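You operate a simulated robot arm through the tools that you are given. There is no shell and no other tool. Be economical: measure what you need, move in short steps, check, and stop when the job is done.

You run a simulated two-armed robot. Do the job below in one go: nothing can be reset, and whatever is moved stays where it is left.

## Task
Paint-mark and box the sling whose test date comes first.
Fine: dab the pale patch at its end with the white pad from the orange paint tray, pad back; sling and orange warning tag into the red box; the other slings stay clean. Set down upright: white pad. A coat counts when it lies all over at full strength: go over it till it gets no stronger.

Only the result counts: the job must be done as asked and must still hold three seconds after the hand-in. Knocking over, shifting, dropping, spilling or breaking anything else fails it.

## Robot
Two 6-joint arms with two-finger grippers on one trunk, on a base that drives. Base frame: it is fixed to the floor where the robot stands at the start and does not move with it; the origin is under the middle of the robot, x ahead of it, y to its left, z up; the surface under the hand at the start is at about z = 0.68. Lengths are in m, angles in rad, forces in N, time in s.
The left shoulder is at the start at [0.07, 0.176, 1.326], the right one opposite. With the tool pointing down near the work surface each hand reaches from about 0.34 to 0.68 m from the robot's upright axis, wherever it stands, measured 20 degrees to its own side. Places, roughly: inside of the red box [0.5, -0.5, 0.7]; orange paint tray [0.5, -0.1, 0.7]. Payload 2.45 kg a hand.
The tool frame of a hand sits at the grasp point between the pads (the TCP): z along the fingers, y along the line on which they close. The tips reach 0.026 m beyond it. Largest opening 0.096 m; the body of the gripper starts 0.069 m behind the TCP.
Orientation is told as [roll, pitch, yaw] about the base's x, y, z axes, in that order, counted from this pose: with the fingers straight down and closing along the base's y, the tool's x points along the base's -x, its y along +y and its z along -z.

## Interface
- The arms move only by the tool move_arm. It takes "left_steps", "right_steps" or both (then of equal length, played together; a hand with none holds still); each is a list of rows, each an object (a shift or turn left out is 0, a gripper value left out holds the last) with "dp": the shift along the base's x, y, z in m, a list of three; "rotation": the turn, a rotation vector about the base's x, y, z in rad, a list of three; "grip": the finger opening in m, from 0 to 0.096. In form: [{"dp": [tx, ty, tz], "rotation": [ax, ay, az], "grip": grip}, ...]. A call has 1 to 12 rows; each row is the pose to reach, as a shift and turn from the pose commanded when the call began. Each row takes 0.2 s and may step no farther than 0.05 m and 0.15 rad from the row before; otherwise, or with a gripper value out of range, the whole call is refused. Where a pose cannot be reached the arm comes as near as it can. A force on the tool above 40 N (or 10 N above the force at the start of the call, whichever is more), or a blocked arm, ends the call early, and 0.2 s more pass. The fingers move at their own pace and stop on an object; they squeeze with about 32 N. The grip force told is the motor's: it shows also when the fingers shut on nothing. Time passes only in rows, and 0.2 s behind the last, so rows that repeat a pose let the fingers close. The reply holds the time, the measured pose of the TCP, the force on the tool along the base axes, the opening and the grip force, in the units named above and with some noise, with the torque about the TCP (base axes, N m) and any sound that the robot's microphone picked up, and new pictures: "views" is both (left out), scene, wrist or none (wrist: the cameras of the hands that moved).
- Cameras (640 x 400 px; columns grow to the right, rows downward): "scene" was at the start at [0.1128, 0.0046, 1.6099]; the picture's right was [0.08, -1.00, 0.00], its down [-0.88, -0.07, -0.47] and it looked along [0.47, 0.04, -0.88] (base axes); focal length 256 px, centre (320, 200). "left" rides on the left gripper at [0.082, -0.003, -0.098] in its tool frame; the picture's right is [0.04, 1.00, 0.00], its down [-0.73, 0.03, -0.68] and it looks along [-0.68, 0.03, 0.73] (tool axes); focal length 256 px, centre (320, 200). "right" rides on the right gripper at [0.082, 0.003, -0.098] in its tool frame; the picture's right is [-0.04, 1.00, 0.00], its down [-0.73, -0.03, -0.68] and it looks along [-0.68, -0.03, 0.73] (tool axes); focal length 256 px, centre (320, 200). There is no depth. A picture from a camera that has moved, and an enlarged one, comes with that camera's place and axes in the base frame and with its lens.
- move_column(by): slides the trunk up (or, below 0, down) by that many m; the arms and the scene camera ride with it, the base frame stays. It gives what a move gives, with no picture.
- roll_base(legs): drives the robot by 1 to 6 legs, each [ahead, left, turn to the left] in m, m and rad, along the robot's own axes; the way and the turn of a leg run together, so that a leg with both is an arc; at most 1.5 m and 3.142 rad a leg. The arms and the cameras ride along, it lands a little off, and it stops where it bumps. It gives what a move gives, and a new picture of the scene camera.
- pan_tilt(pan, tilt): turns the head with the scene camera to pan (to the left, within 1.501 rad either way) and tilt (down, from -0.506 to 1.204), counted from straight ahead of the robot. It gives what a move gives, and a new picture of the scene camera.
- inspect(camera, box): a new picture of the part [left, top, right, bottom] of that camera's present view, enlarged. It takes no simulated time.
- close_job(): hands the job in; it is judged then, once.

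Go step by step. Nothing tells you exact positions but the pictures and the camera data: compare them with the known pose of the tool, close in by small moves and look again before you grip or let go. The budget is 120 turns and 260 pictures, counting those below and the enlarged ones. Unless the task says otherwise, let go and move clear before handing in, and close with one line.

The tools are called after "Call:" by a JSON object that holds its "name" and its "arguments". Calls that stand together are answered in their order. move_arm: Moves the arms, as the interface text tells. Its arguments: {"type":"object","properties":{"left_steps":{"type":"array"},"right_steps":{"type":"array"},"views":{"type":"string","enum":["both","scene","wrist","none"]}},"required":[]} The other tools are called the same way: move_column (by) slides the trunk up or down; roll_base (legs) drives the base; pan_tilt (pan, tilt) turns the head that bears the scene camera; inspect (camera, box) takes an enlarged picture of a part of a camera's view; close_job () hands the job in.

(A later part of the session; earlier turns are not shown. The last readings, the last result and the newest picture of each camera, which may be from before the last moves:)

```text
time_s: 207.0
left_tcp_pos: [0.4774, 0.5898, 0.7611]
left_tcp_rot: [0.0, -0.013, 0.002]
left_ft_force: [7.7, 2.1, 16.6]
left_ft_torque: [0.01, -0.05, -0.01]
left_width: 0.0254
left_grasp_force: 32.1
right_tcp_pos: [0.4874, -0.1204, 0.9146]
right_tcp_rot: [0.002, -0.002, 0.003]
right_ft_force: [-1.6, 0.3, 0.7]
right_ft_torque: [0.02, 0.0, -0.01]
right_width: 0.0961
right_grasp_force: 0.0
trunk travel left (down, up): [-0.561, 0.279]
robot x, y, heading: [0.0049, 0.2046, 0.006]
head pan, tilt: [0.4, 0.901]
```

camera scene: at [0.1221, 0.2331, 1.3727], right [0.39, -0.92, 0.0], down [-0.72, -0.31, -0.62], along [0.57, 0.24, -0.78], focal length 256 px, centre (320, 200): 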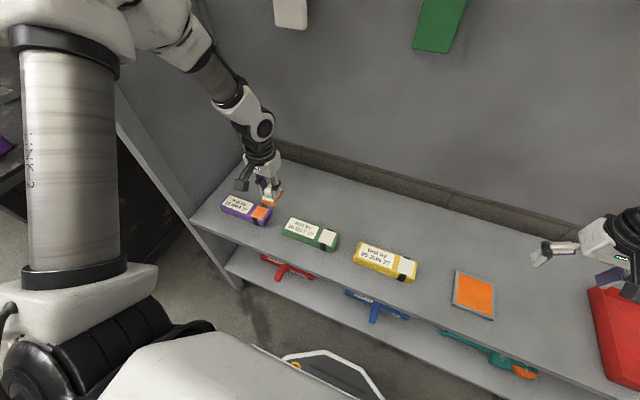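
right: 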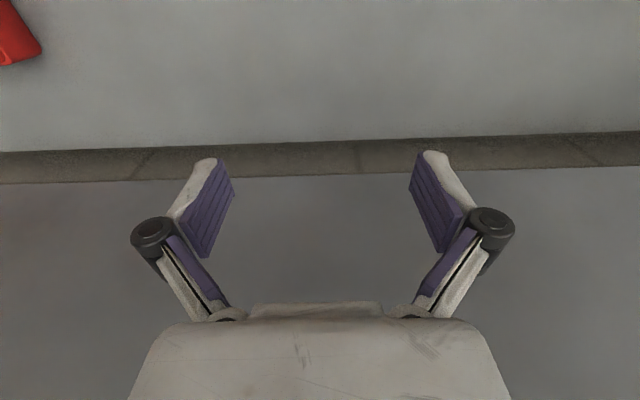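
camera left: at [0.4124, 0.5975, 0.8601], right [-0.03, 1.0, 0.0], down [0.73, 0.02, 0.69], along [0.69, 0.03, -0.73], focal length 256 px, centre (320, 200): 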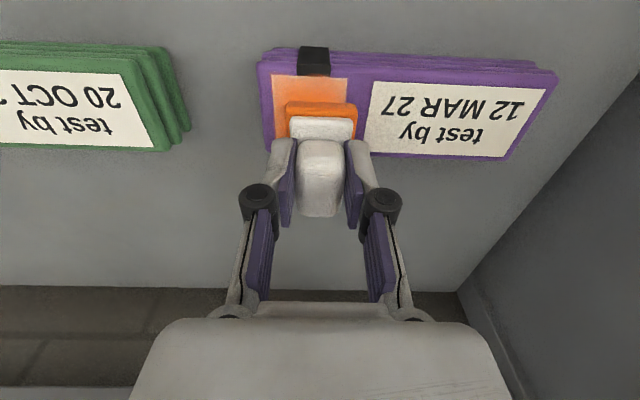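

Call:
{"name": "move_arm", "arguments": {"left_steps": [{"dp": [0.011, 0.006, 0]}, {"dp": [-0.011, 0.006, 0]}, {"dp": [0.011, 0.006, 0]}, {"dp": [-0.011, 0.006, 0]}, {"dp": [0.011, 0.0, 0]}, {"dp": [-0.011, 0.0, 0]}, {"dp": [0.011, 0.0, 0]}, {"dp": [-0.011, 0.0, 0]}, {"dp": [0.011, 0.003, 0]}, {"dp": [-0.011, 0.003, 0]}, {"dp": [0.011, 0.003, 0]}, {"dp": [0, 0.003, 0]}], "views": "none"}}

Call:
{"name": "move_arm", "arguments": {"left_steps": [{"dp": [0, 0, 0.03]}, {"dp": [0.02, -0.035, 0.045]}, {"dp": [0.035, -0.07, 0.055]}, {"dp": [0.049, -0.094, 0.056]}], "views": "none"}}

Call:
{"name": "inspect", "arguments": {"camera": "left", "box": [380, 0, 508, 80]}}

```text
time_s: 209.6
left_tcp_pos: [0.4762, 0.5935, 0.7613]
left_tcp_rot: [0.001, -0.009, 0.001]
left_ft_force: [2.0, -2.2, 2.6]
left_ft_torque: [-0.06, 0.0, 0.04]
left_width: 0.0254
left_grasp_force: 32.1
right_tcp_pos: [0.4874, -0.1194, 0.9152]
right_tcp_rot: [0.0, -0.001, 0.004]
right_ft_force: [-0.5, 0.2, -0.6]
right_ft_torque: [0.0, -0.01, 0.0]
right_width: 0.0961
right_grasp_force: 0.0
trunk travel left (down, up): [-0.561, 0.279]
robot x, y, heading: [0.0016, 0.2018, 0.009]
head pan, tilt: [0.4, 0.901]
```

```text
time_s: 210.6
left_tcp_pos: [0.5244, 0.4994, 0.8179]
left_tcp_rot: [0.002, -0.01, 0.002]
left_ft_force: [1.2, 0.2, -1.2]
left_ft_torque: [0.03, -0.01, -0.01]
left_width: 0.0253
left_grasp_force: 31.9
right_tcp_pos: [0.4892, -0.1199, 0.9137]
right_tcp_rot: [0.002, 0.001, 0.003]
right_ft_force: [0.8, -0.3, 0.3]
right_ft_torque: [0.0, 0.03, 0.05]
right_width: 0.0961
right_grasp_force: 0.0
trunk travel left (down, up): [-0.561, 0.279]
robot x, y, heading: [0.0041, 0.2028, 0.005]
head pan, tilt: [0.4, 0.901]
```

```text
5.00 times, centred on (444, 40) of left
camera zoom: at [0.4425, 0.4975, 0.9163], right [-0.04, 1.0, 0.0], down [0.73, 0.03, 0.69], along [0.68, 0.03, -0.73], focal length 1280 px, centre (-300, 1000)
```

zoom: 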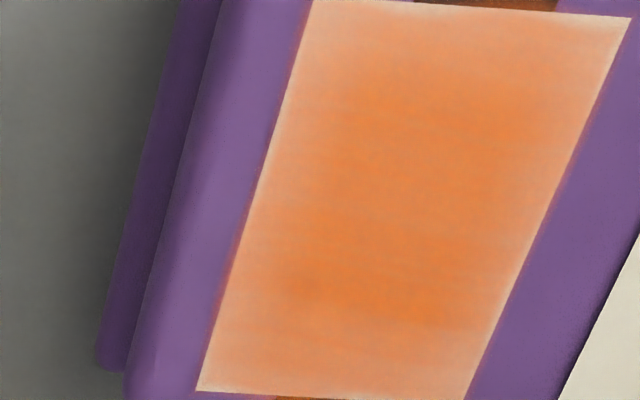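

The patch hasn't changed through two fresh loads and many passes. It gets no stronger, and the soft rim looks like the coat's normal feathering. Next I'll return the pad to its original spot (0.474, -0.210).

Call:
{"name": "move_arm", "arguments": {"left_steps": [{"dp": [-0.02, 0.0, 0.03]}, {"dp": [-0.045, 0.0, 0.045]}], "views": "none"}}

Call:
{"name": "inspect", "arguments": {"camera": "left", "box": [350, 20, 510, 120]}}

Call:
{"name": "roll_base", "arguments": {"legs": [[0, -0.55, -0.005]]}}

Call:
{"name": "inspect", "arguments": {"camera": "left", "box": [0, 0, 640, 400]}}

```text
time_s: 211.2
left_tcp_pos: [0.4783, 0.5008, 0.8621]
left_tcp_rot: [0.002, -0.01, 0.002]
left_ft_force: [0.6, -0.2, -1.9]
left_ft_torque: [-0.01, -0.03, -0.02]
left_width: 0.0256
left_grasp_force: 32.0
right_tcp_pos: [0.4876, -0.1196, 0.9157]
right_tcp_rot: [0.0, 0.0, 0.003]
right_ft_force: [0.5, -0.1, 0.4]
right_ft_torque: [0.01, -0.03, 0.0]
right_width: 0.096
right_grasp_force: 0.0
trunk travel left (down, up): [-0.561, 0.279]
robot x, y, heading: [0.0003, 0.2036, 0.006]
head pan, tilt: [0.4, 0.901]
```

```text
4.00 times, centred on (430, 70) of left
camera zoom: at [0.3971, 0.4985, 0.9608], right [-0.04, 1.0, 0.0], down [0.73, 0.03, 0.69], along [0.69, 0.03, -0.73], focal length 1024 px, centre (-120, 720)
```

zoom: 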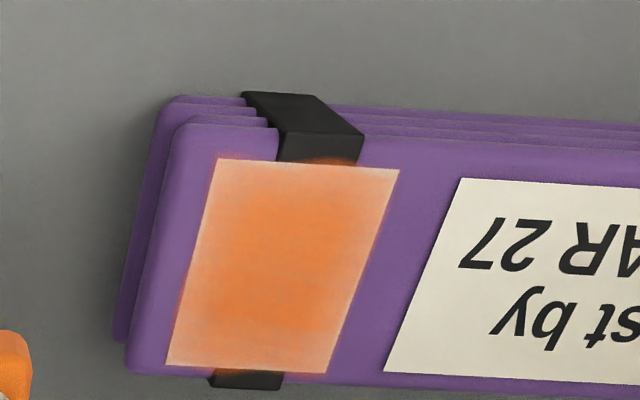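

```text
time_s: 214.3
left_tcp_pos: [0.4818, -0.0491, 0.8627]
left_tcp_rot: [0.001, -0.007, -0.009]
left_ft_force: [0.4, 0.4, -0.3]
left_ft_torque: [0.01, 0.01, 0.0]
left_width: 0.0252
left_grasp_force: 32.2
right_tcp_pos: [0.4848, -0.6689, 0.9136]
right_tcp_rot: [0.001, -0.001, -0.006]
right_ft_force: [0.4, 0.2, 0.6]
right_ft_torque: [0.01, 0.01, -0.01]
right_width: 0.0962
right_grasp_force: 0.2
trunk travel left (down, up): [-0.561, 0.279]
robot x, y, heading: [0.0008, -0.3414, 0.0]
head pan, tilt: [0.4, 0.901]
camera scene: at [0.1217, -0.3128, 1.3728], right [0.38, -0.92, 0.0], down [-0.72, -0.3, -0.62], along [0.57, 0.24, -0.78], focal length 256 px, centre (320, 200)
```

scene: 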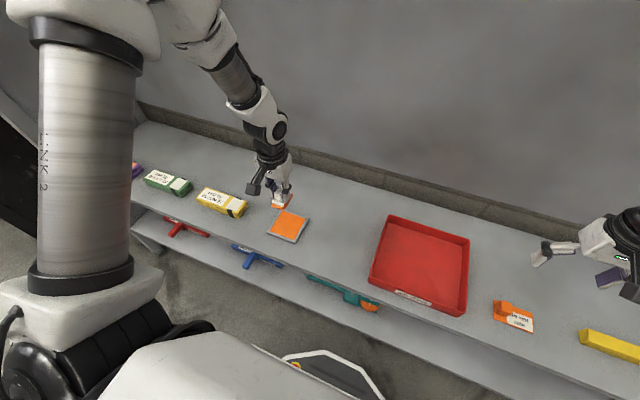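

```text
1.00 times, centred on (320, 200) of left (not enlarged: the box is as wide or as high as the picture)
camera zoom: at [0.4001, -0.0499, 0.9605], right [-0.03, 1.0, 0.0], down [0.73, 0.02, 0.69], along [0.69, 0.02, -0.73], focal length 256 px, centre (320, 200)
```

zoom: 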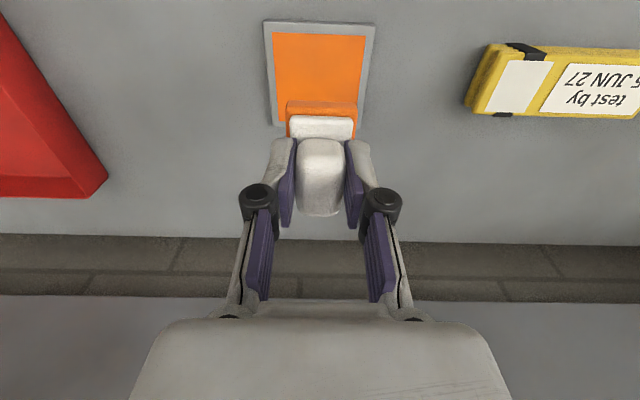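

Compared with the picture at t=78, the edges have in fact kept gaining slowly, so I won't stop yet. Since the pad is above the tray, I'll take a colour reference and reload once more.

Call:
{"name": "inspect", "arguments": {"camera": "left", "box": [300, 50, 332, 70]}}

Call:
{"name": "move_arm", "arguments": {"left_steps": [{"dp": [0, -0.002, -0.04]}, {"dp": [0, -0.002, -0.085]}, {"dp": [0, -0.002, -0.115]}, {"dp": [0, -0.002, -0.123]}, {"dp": [0, -0.002, -0.1255]}, {"dp": [0, -0.002, -0.1265]}, {"dp": [0, -0.002, -0.1265]}, {"dp": [0, -0.002, -0.1265]}, {"dp": [0, -0.002, -0.1265]}, {"dp": [0, -0.002, -0.1265]}], "views": "none"}}

Call:
{"name": "move_arm", "arguments": {"left_steps": [{"dp": [0, 0, 0.02]}, {"dp": [0, 0.02, 0.05]}, {"dp": [0, 0.05, 0.085]}, {"dp": [0, 0.08, 0.12]}], "views": "none"}}

Call:
{"name": "roll_base", "arguments": {"legs": [[0, 0.54, 0]]}}

Call:
{"name": "inspect", "arguments": {"camera": "left", "box": [270, 0, 590, 200]}}

```text
16.00 times, centred on (316, 60) of left
camera zoom: at [0.4001, -0.0499, 0.9605], right [-0.03, 1.0, 0.0], down [0.73, 0.02, 0.69], along [0.69, 0.02, -0.73], focal length 4096 px, centre (384, 2440)
```

zoom: 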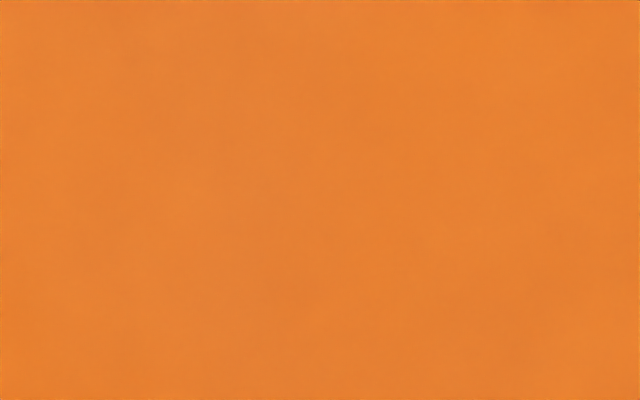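

```text
time_s: 216.0
left_tcp_pos: [0.4825, -0.0509, 0.7388]
left_tcp_rot: [0.001, -0.014, -0.008]
left_ft_force: [-5.5, 1.8, 24.8]
left_ft_torque: [-0.09, 0.82, -0.07]
left_width: 0.0252
left_grasp_force: 32.0
right_tcp_pos: [0.4831, -0.6696, 0.915]
right_tcp_rot: [0.002, -0.002, -0.007]
right_ft_force: [-0.1, 0.8, -0.3]
right_ft_torque: [-0.02, 0.02, 0.0]
right_width: 0.096
right_grasp_force: 0.0
trunk travel left (down, up): [-0.561, 0.279]
robot x, y, heading: [0.0053, -0.337, -0.008]
head pan, tilt: [0.4, 0.901]
stopped in row 8 (left hand): the force on the tool passed its limit at 41 N (the readings are from after the stop); the commanded pose is now the measured one
```

```text
time_s: 217.0
left_tcp_pos: [0.4827, 0.0311, 0.8541]
left_tcp_rot: [0.001, -0.012, -0.01]
left_ft_force: [-0.6, 0.9, -1.5]
left_ft_torque: [-0.03, -0.04, 0.0]
left_width: 0.0253
left_grasp_force: 32.4
right_tcp_pos: [0.483, -0.6673, 0.9158]
right_tcp_rot: [0.0, -0.004, -0.007]
right_ft_force: [0.6, 0.7, -0.1]
right_ft_torque: [0.0, -0.05, -0.01]
right_width: 0.0961
right_grasp_force: 0.0
trunk travel left (down, up): [-0.561, 0.279]
robot x, y, heading: [0.0069, -0.3391, -0.006]
head pan, tilt: [0.4, 0.901]
```

```text
time_s: 220.1
left_tcp_pos: [0.4927, 0.5627, 0.8544]
left_tcp_rot: [0.003, -0.012, -0.017]
left_ft_force: [0.3, -0.6, -1.4]
left_ft_torque: [-0.02, -0.02, -0.03]
left_width: 0.0255
left_grasp_force: 31.8
right_tcp_pos: [0.4867, -0.138, 0.9148]
right_tcp_rot: [-0.001, 0.001, -0.016]
right_ft_force: [-0.8, 0.6, 0.8]
right_ft_torque: [0.0, -0.02, 0.0]
right_width: 0.0959
right_grasp_force: 0.1
trunk travel left (down, up): [-0.561, 0.279]
robot x, y, heading: [0.0068, 0.1963, -0.017]
head pan, tilt: [0.4, 0.901]
camera scene: at [0.1275, 0.2215, 1.3727], right [0.38, -0.93, 0.0], down [-0.73, -0.29, -0.62], along [0.58, 0.23, -0.78], focal length 256 px, centre (320, 200)
```

scene: 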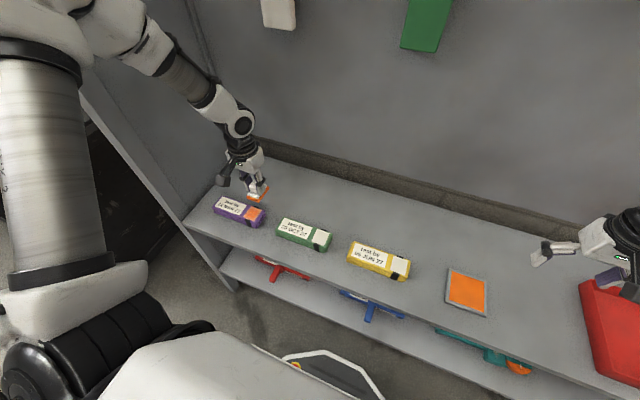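

```text
2.00 times, centred on (430, 100) of left
camera zoom: at [0.4099, 0.5611, 0.9525], right [-0.02, 1.0, 0.0], down [0.73, 0.02, 0.69], along [0.69, 0.02, -0.73], focal length 512 px, centre (100, 400)
```

zoom: 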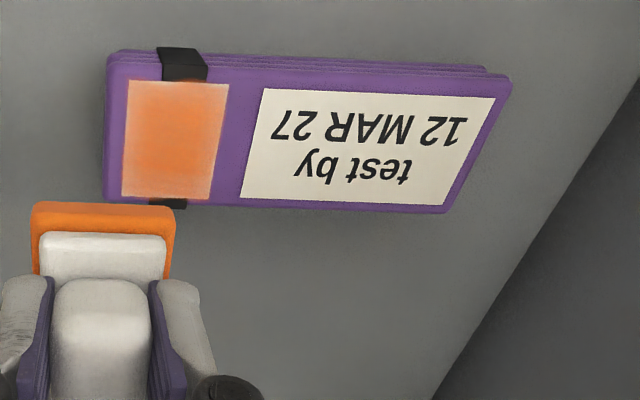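

Paint reference is about (233, 128, 48). I'll sample the patch the same way.

Call:
{"name": "inspect", "arguments": {"camera": "left", "box": [330, 40, 394, 80]}}

Call:
{"name": "inspect", "arguments": {"camera": "left", "box": [348, 65, 364, 75]}}

Call:
{"name": "inspect", "arguments": {"camera": "left", "box": [344, 44, 360, 54]}}

```text
10.00 times, centred on (362, 60) of left
camera zoom: at [0.4099, 0.5611, 0.9525], right [-0.02, 1.0, 0.0], down [0.73, 0.02, 0.69], along [0.69, 0.02, -0.73], focal length 2560 px, centre (-100, 1600)
```

zoom: 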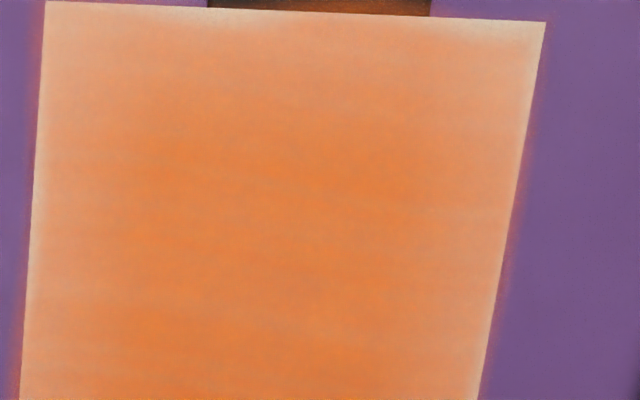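

```text
16.00 times, centred on (356, 70) of left
camera zoom: at [0.4099, 0.5611, 0.9525], right [-0.02, 1.0, 0.0], down [0.73, 0.02, 0.69], along [0.69, 0.02, -0.73], focal length 4096 px, centre (-256, 2280)
```

zoom: 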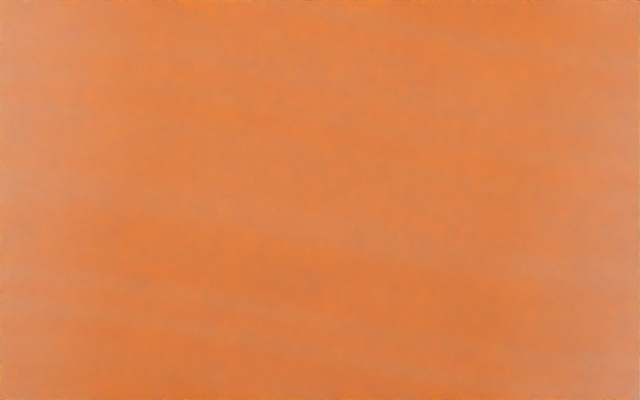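

```text
16.00 times, centred on (352, 49) of left
camera zoom: at [0.4099, 0.5611, 0.9525], right [-0.02, 1.0, 0.0], down [0.73, 0.02, 0.69], along [0.69, 0.02, -0.73], focal length 4096 px, centre (-192, 2616)
```

zoom: 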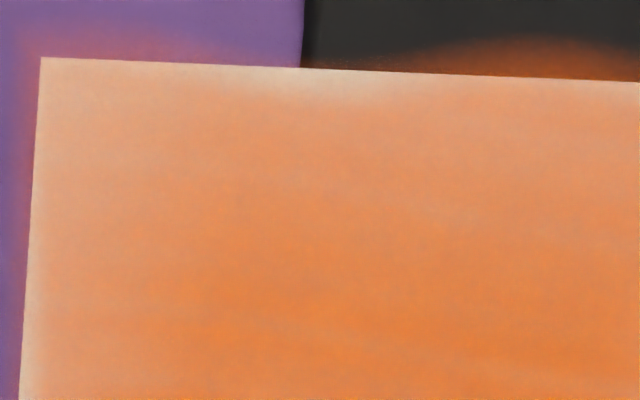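

The centre is close to full colour and the rim weaker. The deposit seems strongest under the pad's middle, so I'll bring the pad's middle nearer the edges with wider, slow perimeter loops.

Call:
{"name": "move_arm", "arguments": {"left_steps": [{"dp": [-0.008, 0.015, -0.03], "rotation": [0, 0.006, 0.015]}, {"dp": [-0.016, 0.03, -0.065], "rotation": [0, 0.01, 0.015]}, {"dp": [-0.016, 0.03, -0.088], "rotation": [0, 0.01, 0.015]}, {"dp": [-0.016, 0.03, -0.0935], "rotation": [0, 0.01, 0.015]}, {"dp": [-0.016, 0.03, -0.0942], "rotation": [0, 0.01, 0.015]}], "views": "none"}}

Call:
{"name": "move_arm", "arguments": {"left_steps": [{"dp": [0.008, 0.006, 0]}, {"dp": [0.016, 0.012, 0]}, {"dp": [0.02, 0.016, 0]}, {"dp": [0.012, 0.016, 0]}, {"dp": [0.004, 0.016, 0]}, {"dp": [-0.004, 0.016, 0]}, {"dp": [-0.012, 0.016, 0]}, {"dp": [-0.02, 0.016, 0]}, {"dp": [-0.02, 0.008, 0]}, {"dp": [-0.02, 0, 0]}, {"dp": [-0.02, -0.008, 0]}, {"dp": [-0.02, -0.016, 0]}], "views": "none"}}

```text
time_s: 221.3
left_tcp_pos: [0.4767, 0.5921, 0.7625]
left_tcp_rot: [0.003, -0.006, -0.001]
left_ft_force: [1.4, 6.7, 19.8]
left_ft_torque: [0.13, -0.56, 0.1]
left_width: 0.0253
left_grasp_force: 32.2
right_tcp_pos: [0.4858, -0.1383, 0.9156]
right_tcp_rot: [0.001, -0.002, -0.016]
right_ft_force: [0.7, -0.2, -0.2]
right_ft_torque: [0.0, 0.05, -0.01]
right_width: 0.0961
right_grasp_force: 0.1
trunk travel left (down, up): [-0.561, 0.279]
robot x, y, heading: [0.0117, 0.1946, -0.009]
head pan, tilt: [0.4, 0.901]
```

```text
time_s: 223.9
left_tcp_pos: [0.4537, 0.5755, 0.762]
left_tcp_rot: [0.003, -0.003, -0.002]
left_ft_force: [-2.3, 13.9, 32.5]
left_ft_torque: [0.56, -0.43, 0.2]
left_width: 0.0252
left_grasp_force: 31.5
right_tcp_pos: [0.4847, -0.1383, 0.9156]
right_tcp_rot: [0.002, -0.004, -0.015]
right_ft_force: [0.5, -0.2, -0.1]
right_ft_torque: [0.01, -0.03, 0.02]
right_width: 0.096
right_grasp_force: 0.0
trunk travel left (down, up): [-0.561, 0.279]
robot x, y, heading: [0.012, 0.1949, -0.021]
head pan, tilt: [0.4, 0.901]
```

Strong sustained contact. I'll continue the loops.

Call:
{"name": "move_arm", "arguments": {"left_steps": [{"dp": [0.008, 0, 0.0004]}, {"dp": [0.016, 0, 0.0004]}, {"dp": [0.024, 0, 0.0004]}, {"dp": [0.032, 0, 0.0004]}, {"dp": [0.04, 0, 0.0004]}, {"dp": [0.04, 0.008, 0.0004]}, {"dp": [0.04, 0.016, 0.0004]}, {"dp": [0.04, 0.024, 0.0004]}, {"dp": [0.04, 0.032, 0.0004]}, {"dp": [0.032, 0.032, 0.0004]}, {"dp": [0.024, 0.032, 0.0004]}, {"dp": [0.016, 0.032, 0.0004]}], "views": "none"}}

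Call:
{"name": "move_arm", "arguments": {"left_steps": [{"dp": [-0.008, 0, 0]}, {"dp": [-0.016, 0, 0]}, {"dp": [-0.016, -0.008, 0]}, {"dp": [-0.016, -0.016, 0]}, {"dp": [-0.016, -0.024, 0]}, {"dp": [-0.016, -0.032, 0]}, {"dp": [-0.008, -0.032, 0]}, {"dp": [0, -0.032, 0]}, {"dp": [0.008, -0.032, 0]}, {"dp": [0.016, -0.032, 0]}, {"dp": [0.024, -0.032, 0]}, {"dp": [0.024, -0.024, 0]}], "views": "none"}}

Call:
{"name": "move_arm", "arguments": {"left_steps": [{"dp": [0, 0, 0.03]}, {"dp": [0.01, -0.035, 0.045]}, {"dp": [0.02, -0.06, 0.055]}, {"dp": [0.027, -0.085, 0.056]}], "views": "none"}}

Call:
{"name": "inspect", "arguments": {"camera": "left", "box": [380, 0, 508, 80]}}

```text
time_s: 226.5
left_tcp_pos: [0.4742, 0.6072, 0.7613]
left_tcp_rot: [0.004, -0.009, -0.002]
left_ft_force: [11.4, 0.0, 27.6]
left_ft_torque: [-0.06, -0.47, -0.01]
left_width: 0.0253
left_grasp_force: 32.1
right_tcp_pos: [0.4865, -0.1385, 0.9152]
right_tcp_rot: [0.003, -0.001, -0.015]
right_ft_force: [0.0, -0.3, 0.9]
right_ft_torque: [-0.02, 0.0, -0.04]
right_width: 0.0961
right_grasp_force: 0.1
trunk travel left (down, up): [-0.561, 0.279]
robot x, y, heading: [0.0069, 0.1911, -0.012]
head pan, tilt: [0.4, 0.901]
```

```text
time_s: 229.1
left_tcp_pos: [0.4975, 0.5825, 0.7625]
left_tcp_rot: [0.002, -0.006, -0.003]
left_ft_force: [0.6, -7.3, 17.1]
left_ft_torque: [-0.41, 0.31, 0.15]
left_width: 0.0254
left_grasp_force: 32.2
right_tcp_pos: [0.485, -0.139, 0.9145]
right_tcp_rot: [0.001, -0.002, -0.016]
right_ft_force: [1.1, -1.5, 0.2]
right_ft_torque: [0.0, 0.01, 0.01]
right_width: 0.0961
right_grasp_force: 0.1
trunk travel left (down, up): [-0.561, 0.279]
robot x, y, heading: [0.0088, 0.1947, -0.013]
head pan, tilt: [0.4, 0.901]
```

```text
time_s: 230.1
left_tcp_pos: [0.5237, 0.497, 0.8169]
left_tcp_rot: [0.001, -0.003, -0.002]
left_ft_force: [-0.7, -0.1, -1.5]
left_ft_torque: [0.03, 0.03, 0.02]
left_width: 0.0256
left_grasp_force: 31.9
right_tcp_pos: [0.4887, -0.1393, 0.9145]
right_tcp_rot: [0.003, -0.001, -0.015]
right_ft_force: [0.2, 0.3, -0.2]
right_ft_torque: [0.01, 0.03, -0.03]
right_width: 0.0962
right_grasp_force: 0.1
trunk travel left (down, up): [-0.561, 0.279]
robot x, y, heading: [0.0067, 0.1978, -0.014]
head pan, tilt: [0.4, 0.901]
```

```text
5.00 times, centred on (444, 40) of left
camera zoom: at [0.4416, 0.4954, 0.916], right [-0.04, 1.0, 0.0], down [0.73, 0.03, 0.68], along [0.68, 0.03, -0.73], focal length 1280 px, centre (-300, 1000)
```

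zoom: 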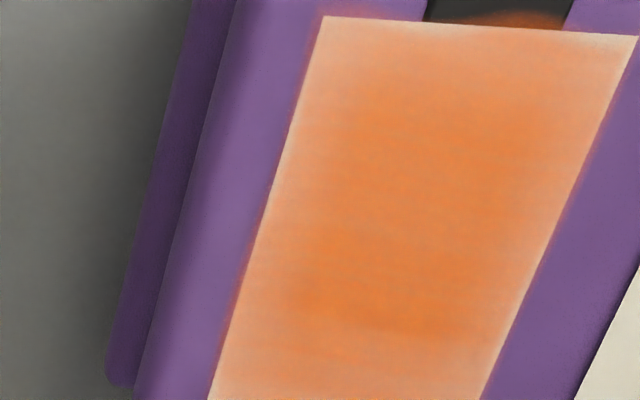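

Clear improvement: much more even. I'll repeat the wide slow loops.

Call:
{"name": "move_arm", "arguments": {"left_steps": [{"dp": [-0.015, 0.035, 0.0]}, {"dp": [-0.03, 0.07, -0.02]}, {"dp": [-0.047, 0.095, -0.045]}, {"dp": [-0.047, 0.095, -0.0555]}, {"dp": [-0.047, 0.095, -0.0567]}], "views": "none"}}

Call:
{"name": "move_arm", "arguments": {"left_steps": [{"dp": [0.008, 0.006, 0]}, {"dp": [0.016, 0.012, 0]}, {"dp": [0.02, 0.016, 0]}, {"dp": [0.012, 0.016, 0]}, {"dp": [0.004, 0.016, 0]}, {"dp": [-0.004, 0.016, 0]}, {"dp": [-0.012, 0.016, 0]}, {"dp": [-0.02, 0.016, 0]}, {"dp": [-0.02, 0.008, 0]}, {"dp": [-0.02, 0, 0]}, {"dp": [-0.02, -0.008, 0]}, {"dp": [-0.02, -0.016, 0]}], "views": "none"}}

Call:
{"name": "move_arm", "arguments": {"left_steps": [{"dp": [0.008, 0, 0.0003]}, {"dp": [0.016, 0, 0.0003]}, {"dp": [0.024, 0, 0.0003]}, {"dp": [0.032, 0, 0.0003]}, {"dp": [0.04, 0, 0.0003]}, {"dp": [0.04, 0.008, 0.0003]}, {"dp": [0.04, 0.016, 0.0003]}, {"dp": [0.04, 0.024, 0.0003]}, {"dp": [0.04, 0.032, 0.0003]}, {"dp": [0.032, 0.032, 0.0003]}, {"dp": [0.024, 0.032, 0.0003]}, {"dp": [0.016, 0.032, 0.0003]}], "views": "none"}}

Call:
{"name": "move_arm", "arguments": {"left_steps": [{"dp": [-0.008, 0, 0]}, {"dp": [-0.016, 0, 0]}, {"dp": [-0.016, -0.008, 0]}, {"dp": [-0.016, -0.016, 0]}, {"dp": [-0.016, -0.024, 0]}, {"dp": [-0.016, -0.032, 0]}, {"dp": [-0.008, -0.032, 0]}, {"dp": [0, -0.032, 0]}, {"dp": [0.008, -0.032, 0]}, {"dp": [0.016, -0.032, 0]}, {"dp": [0.024, -0.032, 0]}, {"dp": [0.024, -0.024, 0]}], "views": "none"}}

Call:
{"name": "move_arm", "arguments": {"left_steps": [{"dp": [0, 0, 0.03]}, {"dp": [0.01, -0.035, 0.045]}, {"dp": [0.02, -0.06, 0.055]}, {"dp": [0.027, -0.085, 0.056]}], "views": "none"}}

Call:
{"name": "inspect", "arguments": {"camera": "left", "box": [380, 0, 508, 80]}}

```text
time_s: 231.3
left_tcp_pos: [0.4747, 0.5922, 0.7611]
left_tcp_rot: [0.003, -0.007, -0.001]
left_ft_force: [-1.7, 3.8, 27.4]
left_ft_torque: [0.05, 0.33, 0.02]
left_width: 0.0252
left_grasp_force: 32.0
right_tcp_pos: [0.4857, -0.1387, 0.9154]
right_tcp_rot: [0.003, -0.004, -0.016]
right_ft_force: [-0.7, 0.3, 0.0]
right_ft_torque: [-0.02, -0.01, 0.02]
right_width: 0.0963
right_grasp_force: 0.1
trunk travel left (down, up): [-0.561, 0.279]
robot x, y, heading: [0.009, 0.1958, -0.012]
head pan, tilt: [0.4, 0.901]
```

```text
time_s: 233.9
left_tcp_pos: [0.4546, 0.5768, 0.7621]
left_tcp_rot: [0.002, -0.003, -0.001]
left_ft_force: [-1.6, 11.9, 29.4]
left_ft_torque: [0.49, -0.35, 0.2]
left_width: 0.0254
left_grasp_force: 32.3
right_tcp_pos: [0.4853, -0.14, 0.9161]
right_tcp_rot: [0.002, -0.003, -0.014]
right_ft_force: [0.2, 0.4, -0.1]
right_ft_torque: [0.02, -0.02, 0.0]
right_width: 0.0961
right_grasp_force: 0.1
trunk travel left (down, up): [-0.561, 0.279]
robot x, y, heading: [0.0075, 0.1928, -0.014]
head pan, tilt: [0.4, 0.901]
```

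```text
time_s: 236.5
left_tcp_pos: [0.4746, 0.6097, 0.762]
left_tcp_rot: [0.004, -0.006, -0.002]
left_ft_force: [14.8, 1.0, 33.0]
left_ft_torque: [-0.04, -0.51, -0.01]
left_width: 0.0254
left_grasp_force: 31.8
right_tcp_pos: [0.4857, -0.1401, 0.9134]
right_tcp_rot: [0.001, -0.002, -0.017]
right_ft_force: [-0.2, -0.4, 0.6]
right_ft_torque: [-0.02, -0.02, 0.0]
right_width: 0.0959
right_grasp_force: 0.1
trunk travel left (down, up): [-0.561, 0.279]
robot x, y, heading: [0.0112, 0.1949, -0.008]
head pan, tilt: [0.4, 0.901]
```

```text
time_s: 239.1
left_tcp_pos: [0.4965, 0.5835, 0.7618]
left_tcp_rot: [0.002, -0.007, -0.003]
left_ft_force: [1.1, -6.9, 14.3]
left_ft_torque: [-0.37, 0.26, 0.14]
left_width: 0.0252
left_grasp_force: 31.8
right_tcp_pos: [0.4859, -0.139, 0.9154]
right_tcp_rot: [0.0, -0.001, -0.016]
right_ft_force: [-0.2, 0.1, 0.0]
right_ft_torque: [0.04, 0.0, -0.01]
right_width: 0.0961
right_grasp_force: 0.0
trunk travel left (down, up): [-0.561, 0.279]
robot x, y, heading: [0.0074, 0.1942, -0.019]
head pan, tilt: [0.4, 0.901]
```

```text
time_s: 240.1
left_tcp_pos: [0.5236, 0.5002, 0.817]
left_tcp_rot: [0.002, -0.004, -0.002]
left_ft_force: [-0.2, -0.7, -0.8]
left_ft_torque: [0.05, 0.03, 0.01]
left_width: 0.0254
left_grasp_force: 32.4
right_tcp_pos: [0.4882, -0.1389, 0.9122]
right_tcp_rot: [0.0, 0.001, -0.015]
right_ft_force: [0.1, -0.5, 0.4]
right_ft_torque: [0.02, -0.01, -0.01]
right_width: 0.0964
right_grasp_force: 0.1
trunk travel left (down, up): [-0.561, 0.279]
robot x, y, heading: [0.0088, 0.1932, -0.014]
head pan, tilt: [0.4, 0.901]
```

```text
5.00 times, centred on (444, 40) of left
camera zoom: at [0.4409, 0.4978, 0.9157], right [-0.04, 1.0, 0.0], down [0.73, 0.03, 0.68], along [0.68, 0.03, -0.73], focal length 1280 px, centre (-300, 1000)
```

zoom: 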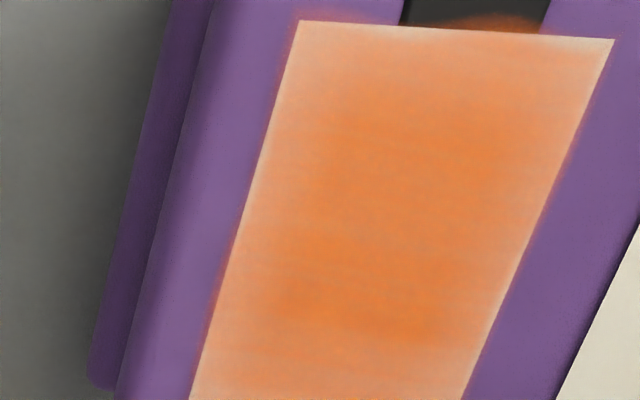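

Nearly the same as before. I'll take magnified baseline samples of the left rim and near rim to judge the next load objectively.

Call:
{"name": "inspect", "arguments": {"camera": "left", "box": [422, 30, 454, 50]}}

Call:
{"name": "inspect", "arguments": {"camera": "left", "box": [440, 0, 472, 20]}}

```text
16.00 times, centred on (438, 40) of left
camera zoom: at [0.4409, 0.4978, 0.9157], right [-0.04, 1.0, 0.0], down [0.73, 0.03, 0.68], along [0.68, 0.03, -0.73], focal length 4096 px, centre (-1568, 2760)
```

zoom: 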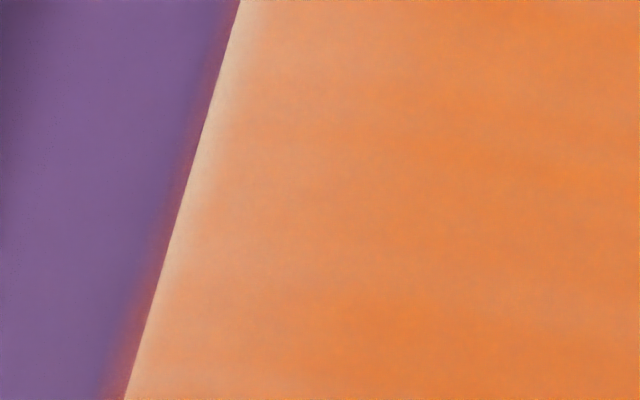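

```text
16.00 times, centred on (456, 10) of left
camera zoom: at [0.4409, 0.4978, 0.9157], right [-0.04, 1.0, 0.0], down [0.73, 0.03, 0.68], along [0.68, 0.03, -0.73], focal length 4096 px, centre (-1856, 3240)
```

zoom: 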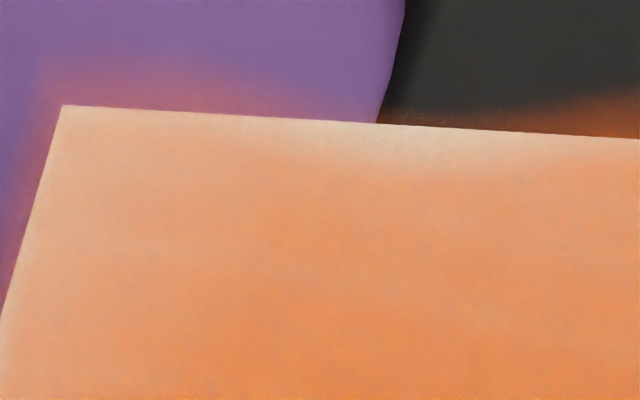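

The rim's scalloped shape is identical in every picture, so it's the coat's fixed ragged border. The interior matches the paint colour and no longer changes. I'll accept the coat and take the pad back.

Call:
{"name": "move_arm", "arguments": {"left_steps": [{"dp": [-0.02, 0.0, 0.03]}, {"dp": [-0.046, 0.0, 0.045]}], "views": "none"}}

Call:
{"name": "roll_base", "arguments": {"legs": [[0, -0.56, 0.014]]}}

Call:
{"name": "move_arm", "arguments": {"left_steps": [{"dp": [0, -0.04, 0]}, {"dp": [0, -0.08, 0]}, {"dp": [0, -0.12, 0]}, {"dp": [0, -0.14, 0]}], "views": "both"}}

```text
time_s: 240.7
left_tcp_pos: [0.4752, 0.5013, 0.8608]
left_tcp_rot: [0.003, -0.003, -0.003]
left_ft_force: [-0.6, -0.3, -0.3]
left_ft_torque: [0.0, 0.01, -0.01]
left_width: 0.0253
left_grasp_force: 32.0
right_tcp_pos: [0.4862, -0.1386, 0.9138]
right_tcp_rot: [-0.001, 0.001, -0.017]
right_ft_force: [-0.6, 0.0, 0.2]
right_ft_torque: [0.03, 0.04, 0.0]
right_width: 0.0961
right_grasp_force: 0.1
trunk travel left (down, up): [-0.561, 0.279]
robot x, y, heading: [0.0103, 0.1942, -0.016]
head pan, tilt: [0.4, 0.901]
```

```text
time_s: 243.9
left_tcp_pos: [0.4677, -0.0463, 0.8614]
left_tcp_rot: [0.003, -0.002, 0.015]
left_ft_force: [0.1, -0.9, -1.8]
left_ft_torque: [-0.01, -0.01, 0.05]
left_width: 0.025
left_grasp_force: 32.1
right_tcp_pos: [0.4898, -0.6847, 0.915]
right_tcp_rot: [0.0, 0.0, 0.001]
right_ft_force: [0.5, 0.2, -0.2]
right_ft_torque: [0.02, 0.03, 0.04]
right_width: 0.0961
right_grasp_force: 0.0
trunk travel left (down, up): [-0.561, 0.279]
robot x, y, heading: [0.0033, -0.361, -0.001]
head pan, tilt: [0.4, 0.901]
camera scene: at [0.1238, -0.333, 1.3728], right [0.39, -0.92, 0.0], down [-0.72, -0.31, -0.62], along [0.57, 0.24, -0.78], focal length 256 px, centre (320, 200)
```

scene: 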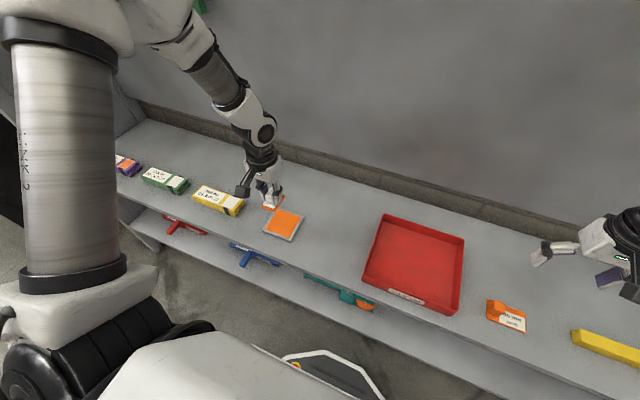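

```text
time_s: 244.9
left_tcp_pos: [0.4654, -0.1865, 0.8618]
left_tcp_rot: [0.001, -0.002, 0.016]
left_ft_force: [0.2, -0.3, -1.7]
left_ft_torque: [0.02, 0.02, -0.01]
left_width: 0.0256
left_grasp_force: 31.9
right_tcp_pos: [0.4903, -0.6855, 0.9149]
right_tcp_rot: [0.003, -0.001, 0.001]
right_ft_force: [0.6, 1.6, 0.1]
right_ft_torque: [0.0, 0.01, 0.01]
right_width: 0.0961
right_grasp_force: 0.0
trunk travel left (down, up): [-0.561, 0.279]
robot x, y, heading: [0.0074, -0.3651, 0.005]
head pan, tilt: [0.4, 0.901]
camera scene: at [0.1238, -0.3337, 1.3728], right [0.39, -0.92, 0.0], down [-0.72, -0.31, -0.62], along [0.57, 0.24, -0.78], focal length 256 px, centre (320, 200)
camera left: at [0.3846, -0.19, 0.9609], right [-0.06, 1.0, 0.0], down [0.73, 0.04, 0.68], along [0.68, 0.04, -0.73], focal length 256 px, centre (320, 200)
```

scene: 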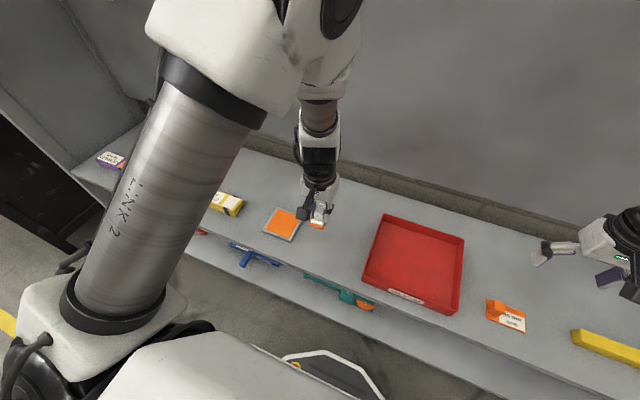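
left: 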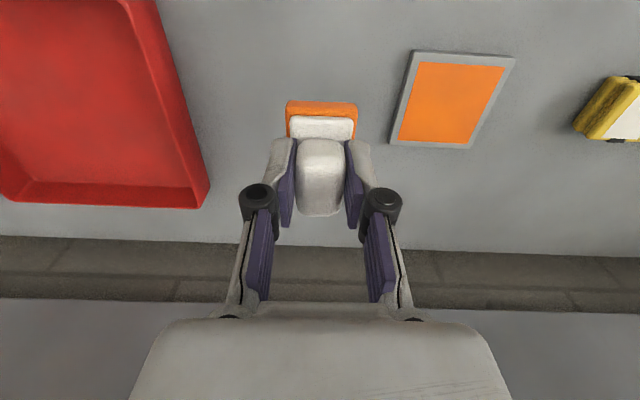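

I'll position over the pad's original spot with yaw corrected, descend to just above the surface, then touch down.

Call:
{"name": "move_arm", "arguments": {"left_steps": [{"dp": [0.005, -0.015, -0.02], "rotation": [0, 0, -0.01]}, {"dp": [0.0085, -0.024, -0.06], "rotation": [0, 0, -0.025]}, {"dp": [0.0085, -0.024, -0.1], "rotation": [0, 0, -0.025]}, {"dp": [0.0085, -0.024, -0.127], "rotation": [0, 0, -0.025]}], "views": "wrist"}}

Call:
{"name": "move_arm", "arguments": {"left_steps": [{"dp": [0, 0, -0.003]}, {"dp": [0, 0, -0.006]}, {"dp": [0, 0, -0.008]}], "views": "none"}}

```text
time_s: 245.9
left_tcp_pos: [0.4728, -0.2087, 0.7333]
left_tcp_rot: [0.002, -0.001, -0.011]
left_ft_force: [-0.1, 0.0, -2.0]
left_ft_torque: [0.02, 0.0, -0.03]
left_width: 0.0255
left_grasp_force: 31.7
right_tcp_pos: [0.4903, -0.6855, 0.9141]
right_tcp_rot: [0.0, 0.001, 0.002]
right_ft_force: [-0.2, -0.6, 0.2]
right_ft_torque: [-0.02, 0.01, 0.0]
right_width: 0.0961
right_grasp_force: 0.0
trunk travel left (down, up): [-0.561, 0.279]
robot x, y, heading: [0.006, -0.3627, 0.002]
head pan, tilt: [0.4, 0.901]
camera left: at [0.3925, -0.2106, 0.8328], right [-0.03, 1.0, 0.0], down [0.73, 0.02, 0.68], along [0.68, 0.02, -0.73], focal length 256 px, centre (320, 200)
```

left: 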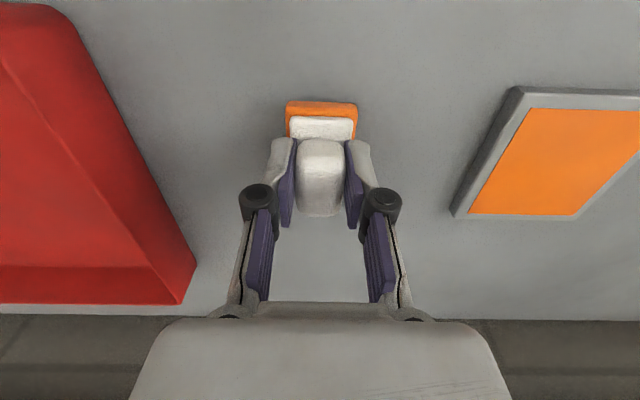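

```text
time_s: 246.7
left_tcp_pos: [0.4747, -0.2105, 0.7255]
left_tcp_rot: [0.002, -0.004, -0.009]
left_ft_force: [0.2, -0.4, 2.5]
left_ft_torque: [-0.06, -0.06, 0.01]
left_width: 0.0251
left_grasp_force: 31.8
right_tcp_pos: [0.49, -0.6851, 0.9161]
right_tcp_rot: [0.0, 0.0, 0.002]
right_ft_force: [0.3, -0.2, -0.7]
right_ft_torque: [0.0, -0.01, 0.03]
right_width: 0.0959
right_grasp_force: 0.1
trunk travel left (down, up): [-0.561, 0.279]
robot x, y, heading: [0.0053, -0.363, 0.003]
head pan, tilt: [0.4, 0.901]
```

It has just touched down, and the tray's picture matches the original exactly. I'll press another 0.7 mm, release and rise.

Call:
{"name": "move_arm", "arguments": {"left_steps": [{"dp": [0, 0, -0.0007]}, {"dp": [0, 0, -0.0007], "grip": 0.05}, {"dp": [0, 0, -0.0007], "grip": 0.09}, {"dp": [0, 0, 0.0], "grip": 0.09}, {"dp": [0, 0, 0.03], "grip": 0.09}, {"dp": [0, 0, 0.07], "grip": 0.09}, {"dp": [0, 0, 0.11], "grip": 0.09}], "views": "both"}}

```text
time_s: 248.5
left_tcp_pos: [0.4523, -0.2081, 0.8011]
left_tcp_rot: [-0.028, 0.101, 0.02]
left_ft_force: [0.3, 0.7, -0.2]
left_ft_torque: [0.02, -0.03, 0.03]
left_width: 0.0902
left_grasp_force: 0.0
right_tcp_pos: [0.4896, -0.6856, 0.9145]
right_tcp_rot: [-0.001, -0.002, 0.001]
right_ft_force: [-0.1, 0.8, -0.1]
right_ft_torque: [-0.02, -0.02, 0.0]
right_width: 0.0963
right_grasp_force: 0.0
trunk travel left (down, up): [-0.561, 0.279]
robot x, y, heading: [0.0013, -0.3631, 0.003]
head pan, tilt: [0.4, 0.901]
stopped in row 7 (left hand): the arm was blocked; the commanded pose is now the measured one
camera scene: at [0.1238, -0.3327, 1.3728], right [0.39, -0.92, 0.0], down [-0.72, -0.31, -0.62], along [0.57, 0.24, -0.78], focal length 256 px, centre (320, 200)
camera left: at [0.3814, -0.2083, 0.9079], right [-0.06, 1.0, -0.03], down [0.8, 0.06, 0.6], along [0.6, 0.02, -0.8], focal length 256 px, centre (320, 200)
```

scene: 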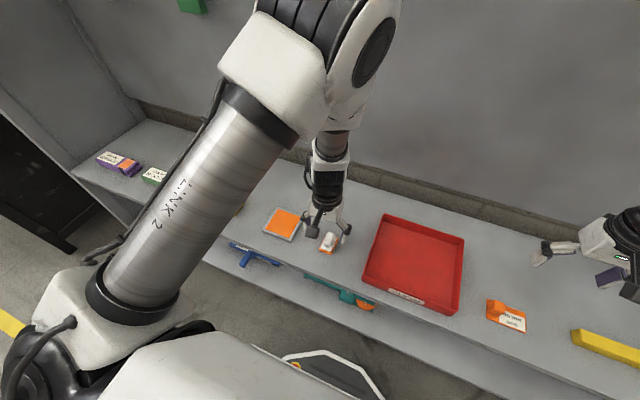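
left: 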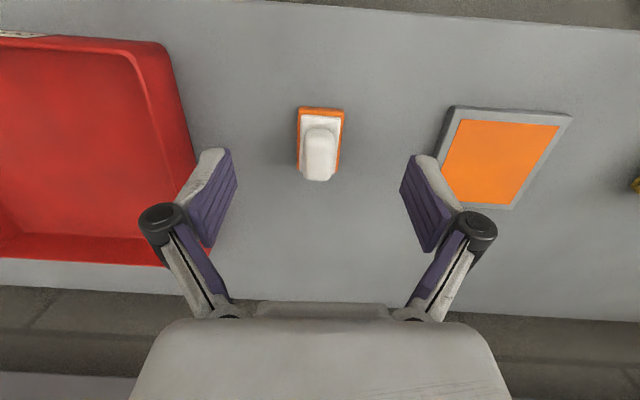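

The pad stands upright in place. The arm got blocked while rising, with the elbow probably near the head, so I'll move it left first and level the tool.

Call:
{"name": "move_arm", "arguments": {"left_steps": [{"dp": [0.01, 0.03, 0.01], "rotation": [0.01, -0.03, -0.01]}, {"dp": [0.02, 0.07, 0.02], "rotation": [0.02, -0.06, -0.02]}, {"dp": [0.02, 0.11, 0.03], "rotation": [0.028, -0.1, -0.02]}, {"dp": [0.02, 0.15, 0.04], "rotation": [0.028, -0.1, -0.02]}, {"dp": [0.02, 0.19, 0.05], "rotation": [0.028, -0.1, -0.02]}], "views": "both"}}

Call:
{"name": "inspect", "arguments": {"camera": "scene", "box": [250, 190, 370, 270]}}

```text
time_s: 249.7
left_tcp_pos: [0.4692, -0.0162, 0.8516]
left_tcp_rot: [-0.001, -0.004, -0.001]
left_ft_force: [0.2, 0.2, -0.3]
left_ft_torque: [-0.02, -0.01, 0.02]
left_width: 0.0899
left_grasp_force: 0.0
right_tcp_pos: [0.4884, -0.6842, 0.9161]
right_tcp_rot: [-0.002, -0.002, 0.002]
right_ft_force: [0.7, 0.8, -0.4]
right_ft_torque: [-0.02, -0.01, 0.0]
right_width: 0.0962
right_grasp_force: 0.0
trunk travel left (down, up): [-0.561, 0.279]
robot x, y, heading: [0.0045, -0.3611, -0.001]
head pan, tilt: [0.4, 0.901]
camera scene: at [0.1226, -0.3306, 1.3728], right [0.39, -0.92, 0.0], down [-0.72, -0.31, -0.62], along [0.57, 0.24, -0.78], focal length 256 px, centre (320, 200)
camera left: at [0.3877, -0.0179, 0.9501], right [-0.04, 1.0, 0.0], down [0.73, 0.03, 0.68], along [0.68, 0.03, -0.73], focal length 256 px, centre (320, 200)
```

scene: 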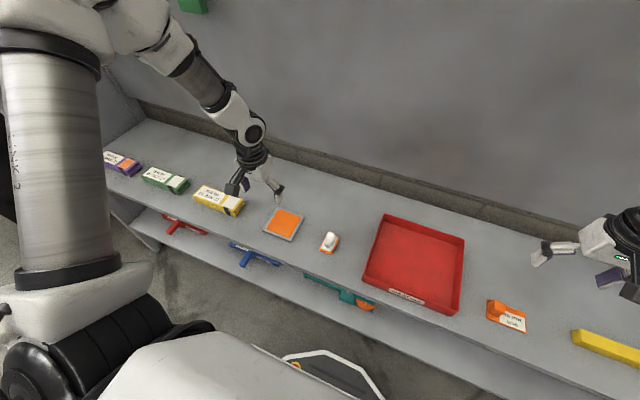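
left: 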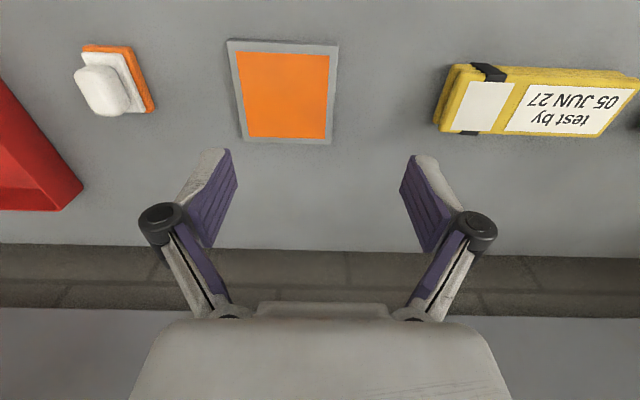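

```text
5.00 times, centred on (310, 230) of scene
camera zoom: at [0.1226, -0.3306, 1.3728], right [0.39, -0.92, 0.0], down [-0.72, -0.31, -0.62], along [0.57, 0.24, -0.78], focal length 1282 px, centre (370, 50)
```

zoom: 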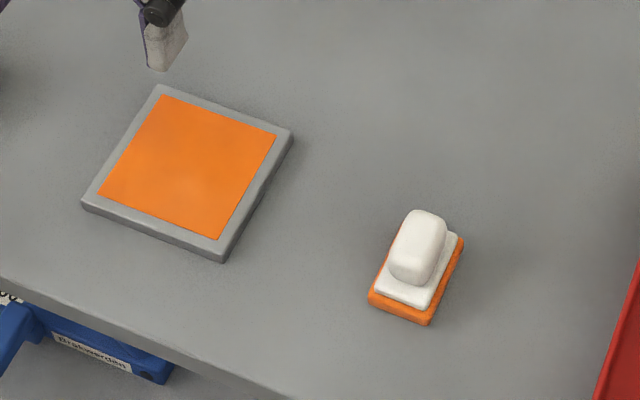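

The pad and tray are fine. Next is the sling: I'll rotate the left hand 90° so its fingers close along x, across the sling's 0.06 m width.

Call:
{"name": "move_arm", "arguments": {"left_steps": [{"dp": [0, 0.01, 0.01], "rotation": [0, 0, 0.145]}, {"dp": [0, 0.02, 0.02], "rotation": [0, 0, 0.29]}, {"dp": [0, 0.03, 0.03], "rotation": [0, 0, 0.435]}, {"dp": [0, 0.04, 0.03], "rotation": [0, 0, 0.58]}, {"dp": [0, 0.04, 0.03], "rotation": [0, 0, 0.725]}, {"dp": [0, 0.04, 0.03], "rotation": [0, 0, 0.87]}, {"dp": [0, 0.04, 0.03], "rotation": [0, 0, 1.015]}, {"dp": [0, 0.04, 0.03], "rotation": [0, 0, 1.16]}, {"dp": [0, 0.04, 0.03], "rotation": [0, 0, 1.305]}, {"dp": [0, 0.04, 0.03], "rotation": [0, 0, 1.45]}, {"dp": [0, 0.04, 0.03], "rotation": [0, 0, 1.571]}], "views": "both"}}

```text
time_s: 252.1
left_tcp_pos: [0.4733, 0.0224, 0.882]
left_tcp_rot: [0.002, -0.002, 1.569]
left_ft_force: [0.1, 0.0, -0.5]
left_ft_torque: [0.01, -0.02, -0.02]
left_width: 0.0901
left_grasp_force: 0.1
right_tcp_pos: [0.49, -0.6845, 0.9133]
right_tcp_rot: [0.001, 0.001, 0.002]
right_ft_force: [-0.5, 0.0, -0.4]
right_ft_torque: [0.05, 0.02, 0.01]
right_width: 0.0962
right_grasp_force: 0.0
trunk travel left (down, up): [-0.561, 0.279]
robot x, y, heading: [0.009, -0.3612, -0.001]
head pan, tilt: [0.4, 0.901]
camera scene: at [0.1237, -0.3327, 1.3728], right [0.39, -0.92, 0.0], down [-0.72, -0.31, -0.62], along [0.57, 0.24, -0.78], focal length 256 px, centre (320, 200)
camera left: at [0.4762, -0.0588, 0.9801], right [-1.0, -0.04, 0.0], down [-0.03, 0.73, 0.68], along [-0.03, 0.68, -0.73], focal length 256 px, centre (320, 200)
```

scene: 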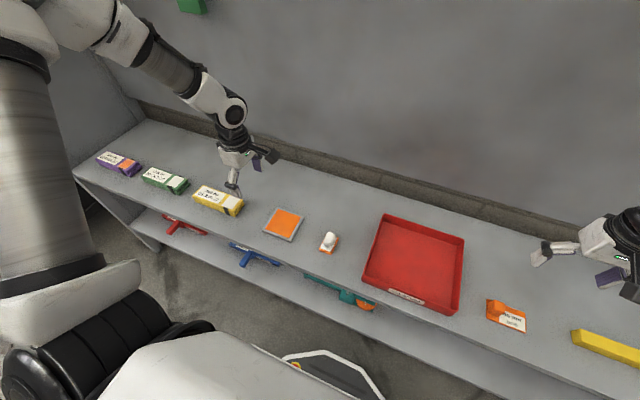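
left: 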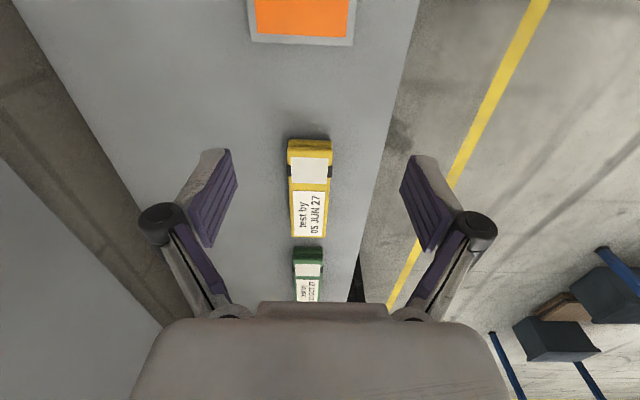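

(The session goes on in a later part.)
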